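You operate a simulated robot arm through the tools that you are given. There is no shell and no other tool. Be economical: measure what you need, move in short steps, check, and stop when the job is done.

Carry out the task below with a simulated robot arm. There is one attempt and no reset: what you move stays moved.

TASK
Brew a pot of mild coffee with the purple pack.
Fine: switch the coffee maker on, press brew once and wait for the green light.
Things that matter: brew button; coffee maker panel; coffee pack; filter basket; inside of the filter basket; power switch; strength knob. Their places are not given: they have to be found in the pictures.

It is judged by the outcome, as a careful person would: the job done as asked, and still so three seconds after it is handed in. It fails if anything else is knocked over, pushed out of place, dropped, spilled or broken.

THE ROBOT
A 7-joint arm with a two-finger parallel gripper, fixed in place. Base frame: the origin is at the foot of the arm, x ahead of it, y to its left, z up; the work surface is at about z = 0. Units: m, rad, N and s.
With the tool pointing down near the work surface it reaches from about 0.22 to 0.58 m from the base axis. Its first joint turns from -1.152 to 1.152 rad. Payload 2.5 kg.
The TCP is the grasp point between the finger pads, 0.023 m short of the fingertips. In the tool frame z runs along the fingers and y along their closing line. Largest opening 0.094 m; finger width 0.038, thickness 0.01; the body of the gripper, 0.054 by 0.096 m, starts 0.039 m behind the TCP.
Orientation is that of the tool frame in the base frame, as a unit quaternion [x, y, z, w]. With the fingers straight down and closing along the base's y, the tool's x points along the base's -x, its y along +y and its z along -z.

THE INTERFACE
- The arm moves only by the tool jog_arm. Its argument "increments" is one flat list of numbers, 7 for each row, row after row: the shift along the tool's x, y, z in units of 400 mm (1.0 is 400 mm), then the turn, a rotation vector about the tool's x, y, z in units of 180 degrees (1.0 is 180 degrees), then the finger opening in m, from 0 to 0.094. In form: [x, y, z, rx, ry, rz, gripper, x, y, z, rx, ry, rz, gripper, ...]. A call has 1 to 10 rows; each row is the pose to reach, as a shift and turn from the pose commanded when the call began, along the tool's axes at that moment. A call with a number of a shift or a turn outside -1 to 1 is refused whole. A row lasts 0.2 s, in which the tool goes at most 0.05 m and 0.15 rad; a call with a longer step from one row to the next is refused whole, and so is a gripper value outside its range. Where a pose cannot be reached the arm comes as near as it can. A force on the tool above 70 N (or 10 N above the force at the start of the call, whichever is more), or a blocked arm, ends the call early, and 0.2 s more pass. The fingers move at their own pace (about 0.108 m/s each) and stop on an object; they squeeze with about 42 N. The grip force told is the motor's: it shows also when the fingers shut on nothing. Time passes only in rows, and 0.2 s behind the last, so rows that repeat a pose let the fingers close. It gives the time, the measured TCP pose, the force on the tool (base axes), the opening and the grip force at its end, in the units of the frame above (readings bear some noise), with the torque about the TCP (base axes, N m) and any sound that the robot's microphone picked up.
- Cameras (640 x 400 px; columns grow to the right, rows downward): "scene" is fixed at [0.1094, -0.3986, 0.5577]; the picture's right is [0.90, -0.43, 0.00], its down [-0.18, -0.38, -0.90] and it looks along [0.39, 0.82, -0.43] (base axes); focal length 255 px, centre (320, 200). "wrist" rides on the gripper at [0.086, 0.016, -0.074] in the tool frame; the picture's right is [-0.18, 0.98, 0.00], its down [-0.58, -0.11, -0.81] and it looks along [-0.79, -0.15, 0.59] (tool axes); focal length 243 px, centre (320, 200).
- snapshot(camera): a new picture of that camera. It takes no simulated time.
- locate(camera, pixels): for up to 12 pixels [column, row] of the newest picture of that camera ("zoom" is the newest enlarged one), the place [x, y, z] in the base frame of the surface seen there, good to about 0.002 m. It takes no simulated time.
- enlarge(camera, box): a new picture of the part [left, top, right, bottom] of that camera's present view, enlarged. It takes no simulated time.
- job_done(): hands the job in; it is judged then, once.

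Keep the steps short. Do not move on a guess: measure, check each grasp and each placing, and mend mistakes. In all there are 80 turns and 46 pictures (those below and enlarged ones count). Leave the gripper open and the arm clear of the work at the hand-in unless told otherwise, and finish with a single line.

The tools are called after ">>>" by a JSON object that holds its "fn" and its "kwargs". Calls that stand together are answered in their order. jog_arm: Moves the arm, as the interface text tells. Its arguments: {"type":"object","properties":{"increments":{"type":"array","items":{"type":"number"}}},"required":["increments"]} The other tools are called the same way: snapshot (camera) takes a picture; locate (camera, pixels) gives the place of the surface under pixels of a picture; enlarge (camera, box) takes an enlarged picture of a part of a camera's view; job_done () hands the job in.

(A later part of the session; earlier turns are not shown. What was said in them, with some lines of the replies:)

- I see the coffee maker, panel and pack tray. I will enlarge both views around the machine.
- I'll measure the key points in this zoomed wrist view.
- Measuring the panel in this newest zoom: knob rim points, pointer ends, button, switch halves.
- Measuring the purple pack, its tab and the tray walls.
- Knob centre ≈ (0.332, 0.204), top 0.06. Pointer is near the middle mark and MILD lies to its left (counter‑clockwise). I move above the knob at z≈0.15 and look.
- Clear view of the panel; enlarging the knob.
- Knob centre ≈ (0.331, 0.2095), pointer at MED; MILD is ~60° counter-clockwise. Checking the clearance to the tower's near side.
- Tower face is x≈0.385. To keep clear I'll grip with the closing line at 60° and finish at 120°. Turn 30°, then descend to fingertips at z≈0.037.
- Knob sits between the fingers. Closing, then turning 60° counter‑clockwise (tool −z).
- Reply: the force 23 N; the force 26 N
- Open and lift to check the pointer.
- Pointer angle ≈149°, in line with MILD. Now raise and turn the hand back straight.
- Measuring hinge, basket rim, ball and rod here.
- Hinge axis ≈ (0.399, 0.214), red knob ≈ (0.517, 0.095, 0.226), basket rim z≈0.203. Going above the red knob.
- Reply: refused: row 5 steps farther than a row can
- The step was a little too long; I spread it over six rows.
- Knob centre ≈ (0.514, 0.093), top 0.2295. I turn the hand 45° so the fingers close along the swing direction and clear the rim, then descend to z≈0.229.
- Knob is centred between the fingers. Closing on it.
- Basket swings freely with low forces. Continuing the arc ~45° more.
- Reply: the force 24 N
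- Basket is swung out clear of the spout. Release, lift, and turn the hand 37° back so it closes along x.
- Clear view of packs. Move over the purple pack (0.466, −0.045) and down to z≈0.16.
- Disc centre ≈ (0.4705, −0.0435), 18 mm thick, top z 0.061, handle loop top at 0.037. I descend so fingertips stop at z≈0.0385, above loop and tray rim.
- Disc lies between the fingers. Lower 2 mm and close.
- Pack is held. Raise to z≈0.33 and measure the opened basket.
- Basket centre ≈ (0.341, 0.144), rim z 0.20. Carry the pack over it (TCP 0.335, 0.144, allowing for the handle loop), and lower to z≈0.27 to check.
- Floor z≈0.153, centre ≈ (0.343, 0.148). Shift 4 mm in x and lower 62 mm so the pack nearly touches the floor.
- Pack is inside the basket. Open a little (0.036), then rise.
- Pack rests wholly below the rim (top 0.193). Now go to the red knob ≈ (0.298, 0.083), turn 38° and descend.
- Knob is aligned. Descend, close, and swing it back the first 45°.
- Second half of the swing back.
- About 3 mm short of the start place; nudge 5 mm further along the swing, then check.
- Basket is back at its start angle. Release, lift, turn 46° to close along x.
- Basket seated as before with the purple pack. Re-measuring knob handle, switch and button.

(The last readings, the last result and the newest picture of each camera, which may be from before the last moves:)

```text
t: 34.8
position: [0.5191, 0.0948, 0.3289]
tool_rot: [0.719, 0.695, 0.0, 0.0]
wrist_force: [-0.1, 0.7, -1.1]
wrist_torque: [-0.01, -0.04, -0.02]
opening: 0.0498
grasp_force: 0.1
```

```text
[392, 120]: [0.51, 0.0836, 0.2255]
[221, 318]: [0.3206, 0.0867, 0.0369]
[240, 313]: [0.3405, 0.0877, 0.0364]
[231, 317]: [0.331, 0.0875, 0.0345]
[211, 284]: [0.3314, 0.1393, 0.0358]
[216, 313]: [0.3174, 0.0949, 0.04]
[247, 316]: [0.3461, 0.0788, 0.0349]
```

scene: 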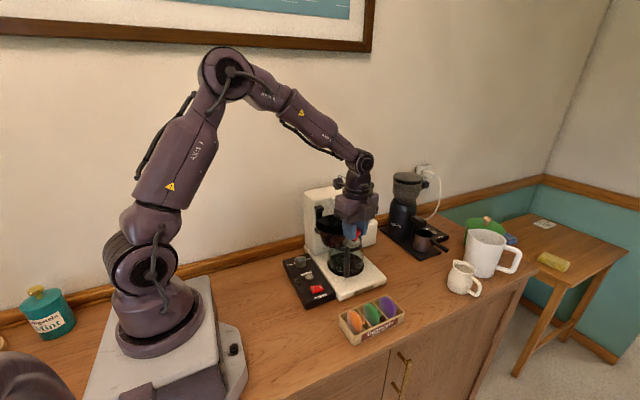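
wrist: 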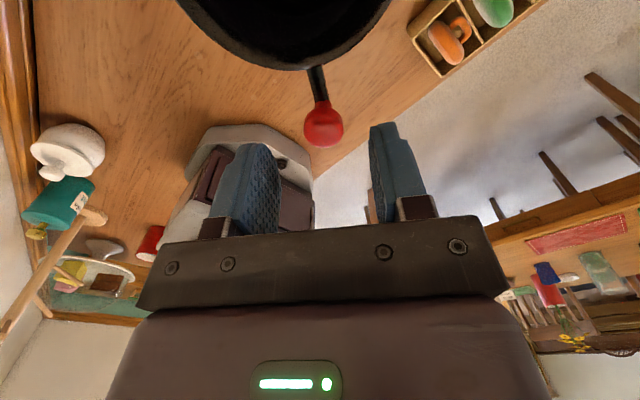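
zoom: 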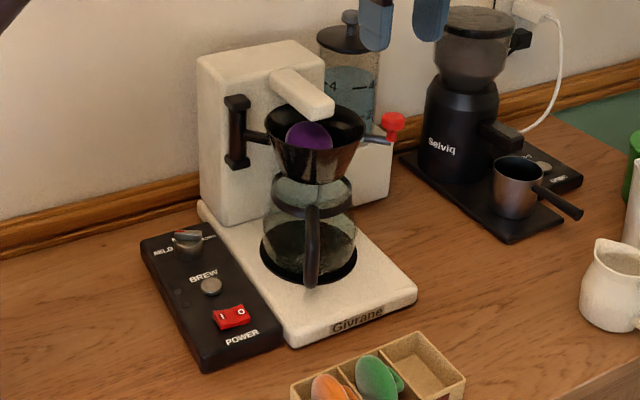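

Handle matches its start place in the picture. Close fingers and go above the "I" side of the switch (0.315, 0.090), TCP z≈0.10.

>>> {"fn": "jog_arm", "kwargs": {"increments": [-0.006, -0.102, 0, 0, 0, 0, 0, -0.012, -0.204, 0, 0, 0, -0.005, 0, -0.018, -0.306, 0, 0, 0, -0.011, 0, -0.024, -0.407, 0, 0, 0, -0.011, 0, -0.03, -0.509, 0, 0, 0, -0.011, 0, -0.03, -0.509, 0.115, 0, 0, -0.011, 0, -0.03, -0.509, 0.23, 0, 0, -0.011, 0, -0.03, -0.509, 0.345, 0, 0, -0.011, 0, -0.03, -0.509, 0.46, 0, 0, -0.011, 0, -0.03, -0.509, 0.57, 0, 0, -0.011, 0]}}

>>> {"fn": "snapshot", "kwargs": {"camera": "wrist"}}

>>> {"fn": "enlarge", "kwargs": {"camera": "scene", "box": [270, 220, 360, 310]}}

```text
t: 37.0
position: [0.3163, 0.0888, 0.1012]
tool_rot: [0.707, 0.708, 0.0, 0.0]
wrist_force: [-0.5, 1.3, -0.7]
wrist_torque: [0.01, -0.02, 0.0]
opening: 0.0
grasp_force: 42.2
```

```text
10 pictures are left
```

wrist: 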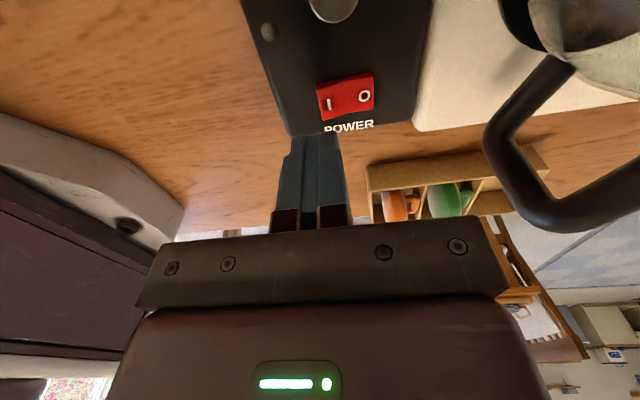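

```text
4.44 times, centred on (315, 265) of scene
```

zoom: 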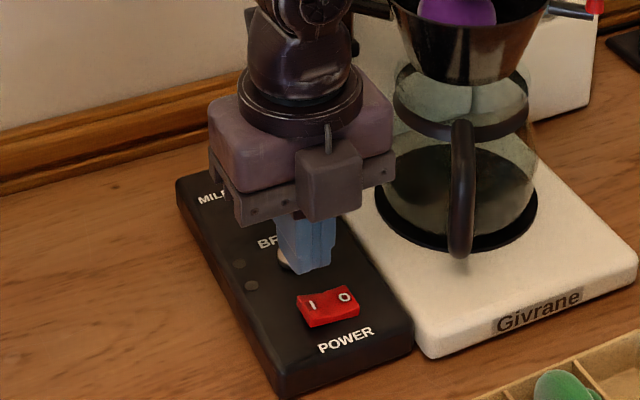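

>>> {"fn": "locate", "kwargs": {"camera": "wrist", "pixels": [[328, 98], [364, 95], [318, 100], [374, 92], [346, 97], [333, 8]]}}

```text
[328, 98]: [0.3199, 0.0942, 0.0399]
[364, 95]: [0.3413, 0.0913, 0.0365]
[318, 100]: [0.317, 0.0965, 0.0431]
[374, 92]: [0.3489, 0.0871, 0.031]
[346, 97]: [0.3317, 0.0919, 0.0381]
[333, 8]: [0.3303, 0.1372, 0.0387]
```

"I" end is raised (z 0.043), fingertips are over it. Press down in small steps to fingertips ≈0.034, then back up.

>>> {"fn": "jog_arm", "kwargs": {"increments": [0, 0, 0.06, 0, 0, 0, 0, 0, 0, 0.085, 0, 0, 0, 0, 0, 0, 0.095, 0, 0, 0, 0, 0, 0, 0.103, 0, 0, 0, 0, 0, 0, 0.109, 0, 0, 0, 0]}}

>>> {"fn": "enlarge", "kwargs": {"camera": "scene", "box": [270, 220, 360, 310]}}

```text
t: 38.1
position: [0.3144, 0.0898, 0.0607]
tool_rot: [0.707, 0.707, 0.001, -0.001]
wrist_force: [-4.5, -1.1, 14.3]
wrist_torque: [-0.2, -0.04, -0.06]
opening: 0.0
grasp_force: 41.3
stopped in row 5: the force on the tool passed its limit at 81 N (the readings are from after the stop); the commanded pose is now the measured one
```

```text
4.44 times, centred on (315, 265) of scene
```

zoom: 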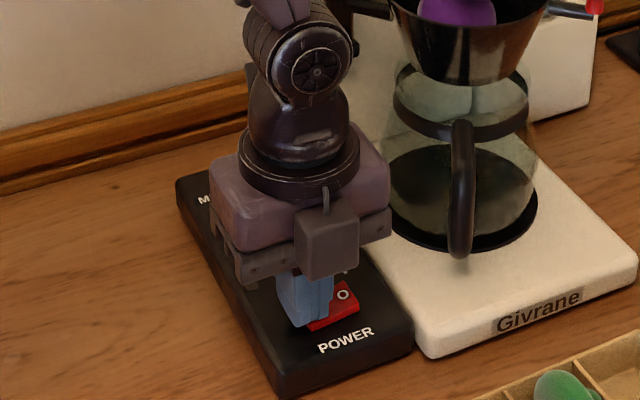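

Press hit its stop. Lift and move over the brew button (0.331, 0.139), then look at the switch.

>>> {"fn": "jog_arm", "kwargs": {"increments": [0, 0, -0.05, 0, 0, 0, 0, 0, 0, -0.1, 0, 0, 0, 0, 0.06, 0.02, -0.1, 0, 0, 0, 0, 0.1225, 0.041, -0.1, 0, 0, 0, 0]}}

>>> {"fn": "enlarge", "kwargs": {"camera": "scene", "box": [280, 240, 350, 310]}}

```text
t: 39.1
position: [0.3327, 0.1376, 0.1021]
tool_rot: [0.707, 0.707, 0.0, -0.001]
wrist_force: [-0.1, 0.8, -0.4]
wrist_torque: [0.01, -0.02, 0.01]
opening: 0.0
grasp_force: 42.0
```

```text
5.71 times, centred on (315, 275) of scene
```

zoom: 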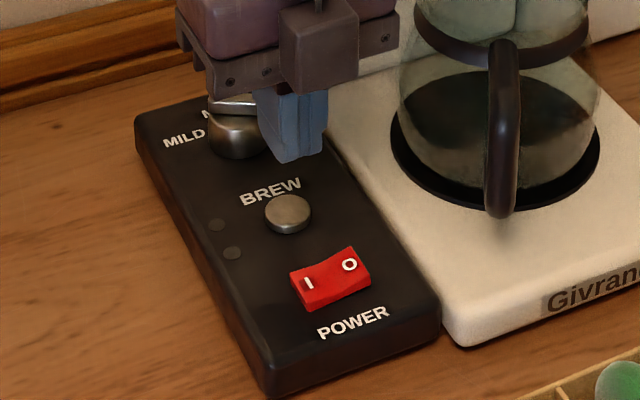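

>>> {"fn": "locate", "kwargs": {"camera": "zoom", "pixels": [[309, 283], [350, 265], [292, 275], [362, 252], [288, 212], [278, 215], [217, 226], [232, 253]]}}

```text
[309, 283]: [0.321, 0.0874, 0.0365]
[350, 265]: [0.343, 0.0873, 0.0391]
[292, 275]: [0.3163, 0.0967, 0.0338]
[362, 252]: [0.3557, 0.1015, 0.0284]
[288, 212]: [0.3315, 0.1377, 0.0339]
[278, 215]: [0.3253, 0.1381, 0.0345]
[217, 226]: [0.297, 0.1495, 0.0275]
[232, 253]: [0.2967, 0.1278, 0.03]
```

Switch is now on I (I end 0.0365, O end 0.039). Press brew once, in small steps.

>>> {"fn": "jog_arm", "kwargs": {"increments": [0.005, -0.002, 0.07, 0, 0, 0, 0, 0.005, -0.002, 0.092, 0, 0, 0, 0, 0.005, -0.002, 0.101, 0, 0, 0, 0, 0.005, -0.002, 0.108, 0, 0, 0, 0, 0.005, -0.002, 0.113, 0, 0, 0, 0]}}

```text
t: 40.3
position: [0.3322, 0.1403, 0.0555]
tool_rot: [0.707, 0.707, 0.001, 0.0]
wrist_force: [-2.2, -0.4, 5.1]
wrist_torque: [-0.03, 0.01, 0.05]
opening: 0.0
grasp_force: 41.7
heard: click
```

A click was heard. Lift straight up and look at the lights.

>>> {"fn": "jog_arm", "kwargs": {"increments": [0, 0, -0.1, 0, 0, 0, 0, 0, 0, -0.2, 0, 0, 0, 0, 0, 0, -0.32, 0, 0, 0, 0, 0, 0, -0.44, 0, 0, 0, 0.05, 0, 0, -0.56, 0, 0, 0, 0.08]}}

>>> {"fn": "enlarge", "kwargs": {"camera": "scene", "box": [270, 170, 400, 310]}}

```text
t: 41.5
position: [0.3309, 0.1378, 0.2815]
tool_rot: [0.708, 0.707, -0.001, 0.0]
wrist_force: [-0.3, -0.4, 1.1]
wrist_torque: [0.01, 0.02, -0.02]
opening: 0.0799
grasp_force: 0.0
```

```text
2.86 times, centred on (335, 240) of scene
```

zoom: 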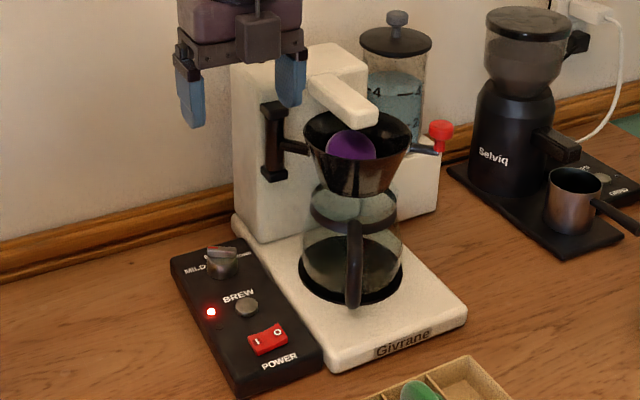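

Red light: it is brewing. Raise the arm clear and wait.

>>> {"fn": "jog_arm", "kwargs": {"increments": [0, 0, -0.1, 0, 0, 0, 0.09, 0, 0, -0.2, 0, 0, 0, 0.09, 0, 0, -0.3, 0, 0, 0, 0.09, 0, 0, -0.3, 0, 0, 0, 0.09, 0, 0, -0.3, 0, 0, 0, 0.09, 0, 0, -0.3, 0, 0, 0, 0.09, 0, 0, -0.3, 0, 0, 0, 0.09, 0, 0, -0.3, 0, 0, 0, 0.09, 0, 0, -0.3, 0, 0, 0, 0.09, 0, 0, -0.3, 0, 0, 0, 0.09]}}

>>> {"fn": "jog_arm", "kwargs": {"increments": [0, 0, 0, 0, 0, 0, 0.09, 0, 0, 0, 0, 0, 0, 0.09, 0, 0, 0, 0, 0, 0, 0.09, 0, 0, 0, 0, 0, 0, 0.09, 0, 0, 0, 0, 0, 0, 0.09, 0, 0, 0, 0, 0, 0, 0.09, 0, 0, 0, 0, 0, 0, 0.09, 0, 0, 0, 0, 0, 0, 0.09, 0, 0, 0, 0, 0, 0, 0.09, 0, 0, 0, 0, 0, 0, 0.09]}}

>>> {"fn": "jog_arm", "kwargs": {"increments": [0, 0, 0, 0, 0, 0, 0.09, 0, 0, 0, 0, 0, 0, 0.09, 0, 0, 0, 0, 0, 0, 0.09, 0, 0, 0, 0, 0, 0, 0.09, 0, 0, 0, 0, 0, 0, 0.09, 0, 0, 0, 0, 0, 0, 0.09, 0, 0, 0, 0, 0, 0, 0.09, 0, 0, 0, 0, 0, 0, 0.09, 0, 0, 0, 0, 0, 0, 0.09, 0, 0, 0, 0, 0, 0, 0.09]}}

>>> {"fn": "enlarge", "kwargs": {"camera": "scene", "box": [270, 170, 400, 310]}}

```text
t: 43.7
position: [0.3319, 0.1401, 0.4006]
tool_rot: [0.707, 0.707, 0.0, -0.001]
wrist_force: [0.3, -0.4, 0.1]
wrist_torque: [0.0, -0.04, 0.01]
opening: 0.09
grasp_force: 0.1
```

```text
t: 45.9
position: [0.3319, 0.14, 0.4014]
tool_rot: [0.707, 0.707, 0.001, 0.0]
wrist_force: [-0.6, 0.4, 0.1]
wrist_torque: [-0.03, -0.01, 0.02]
opening: 0.0899
grasp_force: 0.0
```

```text
t: 48.1
position: [0.3323, 0.1406, 0.4011]
tool_rot: [0.707, 0.707, 0.001, 0.0]
wrist_force: [0.0, 0.4, 0.5]
wrist_torque: [0.02, 0.0, 0.01]
opening: 0.0901
grasp_force: 0.0
```

```text
2.86 times, centred on (335, 240) of scene
```

zoom: 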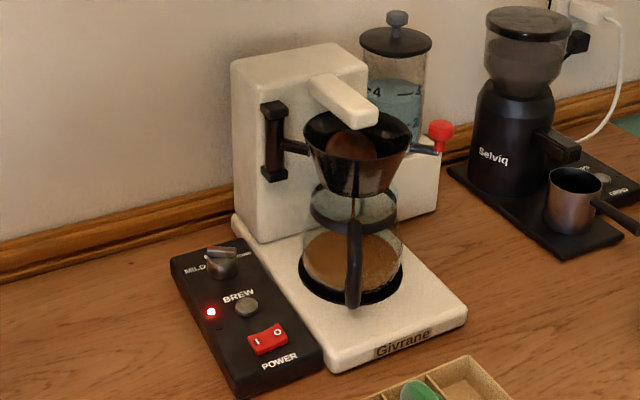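

Coffee is filling the pot; still red. Waiting further.

>>> {"fn": "jog_arm", "kwargs": {"increments": [0, 0, 0, 0, 0, 0, 0.09, 0, 0, 0, 0, 0, 0, 0.09, 0, 0, 0, 0, 0, 0, 0.09, 0, 0, 0, 0, 0, 0, 0.09, 0, 0, 0, 0, 0, 0, 0.09, 0, 0, 0, 0, 0, 0, 0.09, 0, 0, 0, 0, 0, 0, 0.09, 0, 0, 0, 0, 0, 0, 0.09, 0, 0, 0, 0, 0, 0, 0.09, 0, 0, 0, 0, 0, 0, 0.09]}}

>>> {"fn": "jog_arm", "kwargs": {"increments": [0, 0, 0, 0, 0, 0, 0.09, 0, 0, 0, 0, 0, 0, 0.09, 0, 0, 0, 0, 0, 0, 0.09, 0, 0, 0, 0, 0, 0, 0.09, 0, 0, 0, 0, 0, 0, 0.09, 0, 0, 0, 0, 0, 0, 0.09, 0, 0, 0, 0, 0, 0, 0.09, 0, 0, 0, 0, 0, 0, 0.09, 0, 0, 0, 0, 0, 0, 0.09, 0, 0, 0, 0, 0, 0, 0.09]}}

>>> {"fn": "jog_arm", "kwargs": {"increments": [0, 0, 0, 0, 0, 0, 0.09, 0, 0, 0, 0, 0, 0, 0.09, 0, 0, 0, 0, 0, 0, 0.09, 0, 0, 0, 0, 0, 0, 0.09, 0, 0, 0, 0, 0, 0, 0.09, 0, 0, 0, 0, 0, 0, 0.09, 0, 0, 0, 0, 0, 0, 0.09, 0, 0, 0, 0, 0, 0, 0.09, 0, 0, 0, 0, 0, 0, 0.09, 0, 0, 0, 0, 0, 0, 0.09]}}

>>> {"fn": "enlarge", "kwargs": {"camera": "scene", "box": [270, 170, 400, 310]}}

```text
t: 50.3
position: [0.3324, 0.14, 0.4012]
tool_rot: [0.707, 0.707, 0.0, -0.001]
wrist_force: [-0.3, -0.2, 0.5]
wrist_torque: [-0.01, -0.03, -0.03]
opening: 0.0899
grasp_force: 0.0
```

```text
t: 52.5
position: [0.3316, 0.1392, 0.4]
tool_rot: [0.707, 0.707, 0.0, -0.001]
wrist_force: [-0.9, -0.4, 0.6]
wrist_torque: [0.0, -0.01, -0.04]
opening: 0.0901
grasp_force: 0.1
```

```text
t: 54.7
position: [0.3315, 0.1408, 0.4007]
tool_rot: [0.707, 0.708, 0.0, 0.0]
wrist_force: [0.0, -0.5, -0.2]
wrist_torque: [0.05, 0.0, -0.01]
opening: 0.0901
grasp_force: 0.0
```

```text
2.86 times, centred on (335, 240) of scene
```

zoom: 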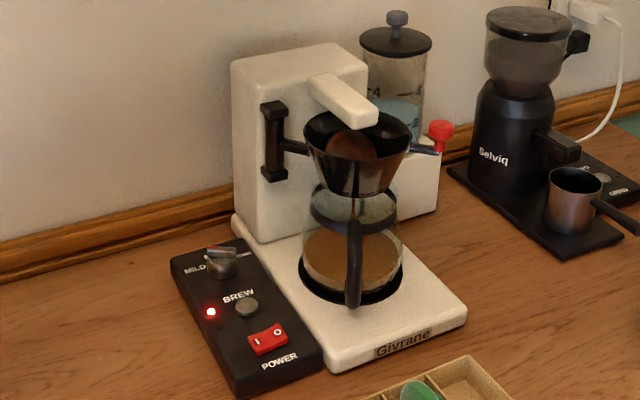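

Tank is about half empty; waiting about 13 s more.

>>> {"fn": "jog_arm", "kwargs": {"increments": [0, 0, 0, 0, 0, 0, 0.09, 0, 0, 0, 0, 0, 0, 0.09, 0, 0, 0, 0, 0, 0, 0.09, 0, 0, 0, 0, 0, 0, 0.09, 0, 0, 0, 0, 0, 0, 0.09, 0, 0, 0, 0, 0, 0, 0.09, 0, 0, 0, 0, 0, 0, 0.09, 0, 0, 0, 0, 0, 0, 0.09, 0, 0, 0, 0, 0, 0, 0.09, 0, 0, 0, 0, 0, 0, 0.09]}}

>>> {"fn": "jog_arm", "kwargs": {"increments": [0, 0, 0, 0, 0, 0, 0.09, 0, 0, 0, 0, 0, 0, 0.09, 0, 0, 0, 0, 0, 0, 0.09, 0, 0, 0, 0, 0, 0, 0.09, 0, 0, 0, 0, 0, 0, 0.09, 0, 0, 0, 0, 0, 0, 0.09, 0, 0, 0, 0, 0, 0, 0.09, 0, 0, 0, 0, 0, 0, 0.09, 0, 0, 0, 0, 0, 0, 0.09, 0, 0, 0, 0, 0, 0, 0.09]}}

>>> {"fn": "jog_arm", "kwargs": {"increments": [0, 0, 0, 0, 0, 0, 0.09, 0, 0, 0, 0, 0, 0, 0.09, 0, 0, 0, 0, 0, 0, 0.09, 0, 0, 0, 0, 0, 0, 0.09, 0, 0, 0, 0, 0, 0, 0.09, 0, 0, 0, 0, 0, 0, 0.09, 0, 0, 0, 0, 0, 0, 0.09, 0, 0, 0, 0, 0, 0, 0.09, 0, 0, 0, 0, 0, 0, 0.09, 0, 0, 0, 0, 0, 0, 0.09]}}

>>> {"fn": "jog_arm", "kwargs": {"increments": [0, 0, 0, 0, 0, 0, 0.09, 0, 0, 0, 0, 0, 0, 0.09, 0, 0, 0, 0, 0, 0, 0.09, 0, 0, 0, 0, 0, 0, 0.09, 0, 0, 0, 0, 0, 0, 0.09, 0, 0, 0, 0, 0, 0, 0.09, 0, 0, 0, 0, 0, 0, 0.09, 0, 0, 0, 0, 0, 0, 0.09, 0, 0, 0, 0, 0, 0, 0.09, 0, 0, 0, 0, 0, 0, 0.09]}}

>>> {"fn": "jog_arm", "kwargs": {"increments": [0, 0, 0, 0, 0, 0, 0.09, 0, 0, 0, 0, 0, 0, 0.09, 0, 0, 0, 0, 0, 0, 0.09, 0, 0, 0, 0, 0, 0, 0.09, 0, 0, 0, 0, 0, 0, 0.09, 0, 0, 0, 0, 0, 0, 0.09, 0, 0, 0, 0, 0, 0, 0.09, 0, 0, 0, 0, 0, 0, 0.09, 0, 0, 0, 0, 0, 0, 0.09, 0, 0, 0, 0, 0, 0, 0.09]}}

>>> {"fn": "jog_arm", "kwargs": {"increments": [0, 0, 0, 0, 0, 0, 0.09, 0, 0, 0, 0, 0, 0, 0.09, 0, 0, 0, 0, 0, 0, 0.09, 0, 0, 0, 0, 0, 0, 0.09, 0, 0, 0, 0, 0, 0, 0.09, 0, 0, 0, 0, 0, 0, 0.09, 0, 0, 0, 0, 0, 0, 0.09, 0, 0, 0, 0, 0, 0, 0.09, 0, 0, 0, 0, 0, 0, 0.09, 0, 0, 0, 0, 0, 0, 0.09]}}

>>> {"fn": "enlarge", "kwargs": {"camera": "scene", "box": [270, 170, 400, 310]}}

```text
t: 56.9
position: [0.3323, 0.1393, 0.4017]
tool_rot: [0.707, 0.707, 0.002, -0.001]
wrist_force: [0.6, 0.5, -0.2]
wrist_torque: [-0.01, -0.01, -0.02]
opening: 0.0904
grasp_force: 0.1
```

```text
t: 59.1
position: [0.3324, 0.1398, 0.3997]
tool_rot: [0.707, 0.707, 0.001, 0.0]
wrist_force: [0.8, -0.2, -0.6]
wrist_torque: [-0.01, -0.03, -0.02]
opening: 0.0901
grasp_force: 0.1
```

```text
t: 61.3
position: [0.3324, 0.1409, 0.4004]
tool_rot: [0.707, 0.707, 0.0, -0.001]
wrist_force: [-0.6, -0.4, -0.1]
wrist_torque: [-0.04, 0.02, 0.03]
opening: 0.0897
grasp_force: 0.1
```

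```text
t: 63.5
position: [0.3324, 0.1398, 0.4014]
tool_rot: [0.707, 0.707, 0.0, -0.001]
wrist_force: [-0.9, 0.4, -0.5]
wrist_torque: [0.02, -0.01, -0.02]
opening: 0.09
grasp_force: 0.0
```

```text
t: 65.7
position: [0.3326, 0.1395, 0.4011]
tool_rot: [0.707, 0.707, 0.001, -0.001]
wrist_force: [0.6, 1.1, -0.2]
wrist_torque: [-0.02, 0.0, 0.03]
opening: 0.09
grasp_force: 0.0
```

```text
t: 67.9
position: [0.3324, 0.1397, 0.4014]
tool_rot: [0.707, 0.707, 0.001, -0.001]
wrist_force: [-0.4, -0.1, 0.2]
wrist_torque: [0.04, 0.0, 0.0]
opening: 0.09
grasp_force: 0.1
```

```text
2.86 times, centred on (335, 240) of scene
```

zoom: 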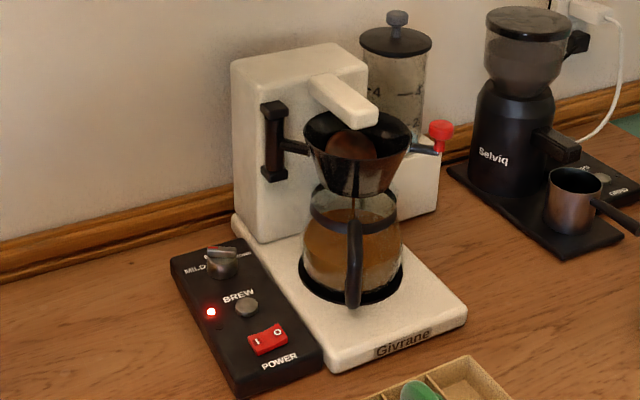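

The pot is nearly full and the light is still red; wait a few seconds more.

>>> {"fn": "jog_arm", "kwargs": {"increments": [0, 0, 0, 0, 0, 0, 0.09, 0, 0, 0, 0, 0, 0, 0.09, 0, 0, 0, 0, 0, 0, 0.09, 0, 0, 0, 0, 0, 0, 0.09, 0, 0, 0, 0, 0, 0, 0.09, 0, 0, 0, 0, 0, 0, 0.09, 0, 0, 0, 0, 0, 0, 0.09, 0, 0, 0, 0, 0, 0, 0.09, 0, 0, 0, 0, 0, 0, 0.09, 0, 0, 0, 0, 0, 0, 0.09]}}

>>> {"fn": "jog_arm", "kwargs": {"increments": [0, 0, 0, 0, 0, 0, 0.09, 0, 0, 0, 0, 0, 0, 0.09, 0, 0, 0, 0, 0, 0, 0.09, 0, 0, 0, 0, 0, 0, 0.09, 0, 0, 0, 0, 0, 0, 0.09, 0, 0, 0, 0, 0, 0, 0.09, 0, 0, 0, 0, 0, 0, 0.09, 0, 0, 0, 0, 0, 0, 0.09, 0, 0, 0, 0, 0, 0, 0.09, 0, 0, 0, 0, 0, 0, 0.09]}}

>>> {"fn": "jog_arm", "kwargs": {"increments": [0, 0, 0, 0, 0, 0, 0.09, 0, 0, 0, 0, 0, 0, 0.09, 0, 0, 0, 0, 0, 0, 0.09, 0, 0, 0, 0, 0, 0, 0.09, 0, 0, 0, 0, 0, 0, 0.09, 0, 0, 0, 0, 0, 0, 0.09, 0, 0, 0, 0, 0, 0, 0.09, 0, 0, 0, 0, 0, 0, 0.09, 0, 0, 0, 0, 0, 0, 0.09, 0, 0, 0, 0, 0, 0, 0.09]}}

>>> {"fn": "enlarge", "kwargs": {"camera": "scene", "box": [270, 170, 400, 310]}}

```text
t: 70.1
position: [0.3328, 0.139, 0.4009]
tool_rot: [0.706, 0.708, 0.0, 0.0]
wrist_force: [-1.1, -0.6, 1.0]
wrist_torque: [0.0, 0.0, -0.02]
opening: 0.0901
grasp_force: 0.1
```

```text
t: 72.3
position: [0.3316, 0.1407, 0.4006]
tool_rot: [0.708, 0.707, 0.0, 0.0]
wrist_force: [0.1, -0.3, -0.6]
wrist_torque: [-0.01, 0.0, 0.0]
opening: 0.0898
grasp_force: 0.0
```

```text
t: 74.5
position: [0.3305, 0.1398, 0.4004]
tool_rot: [0.708, 0.707, 0.001, -0.001]
wrist_force: [0.2, 0.6, 0.0]
wrist_torque: [0.0, 0.0, -0.01]
opening: 0.0902
grasp_force: 0.1
```

```text
2.86 times, centred on (335, 240) of scene
```

zoom: 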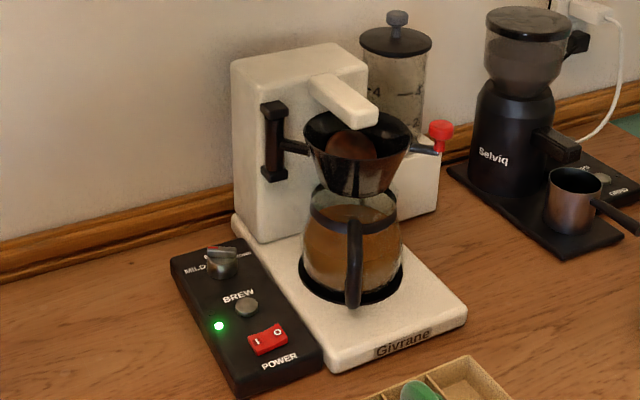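

The green light is on, the pot is full, and the arm is clear with the gripper open. Handing in.

>>> {"fn": "job_done", "kwargs": {}}

```text
The job is handed in.
```

The pot of mild coffee is brewed with the purple pack: the knob is on MILD, brew was pressed once, the green light is on, and the job is handed in.
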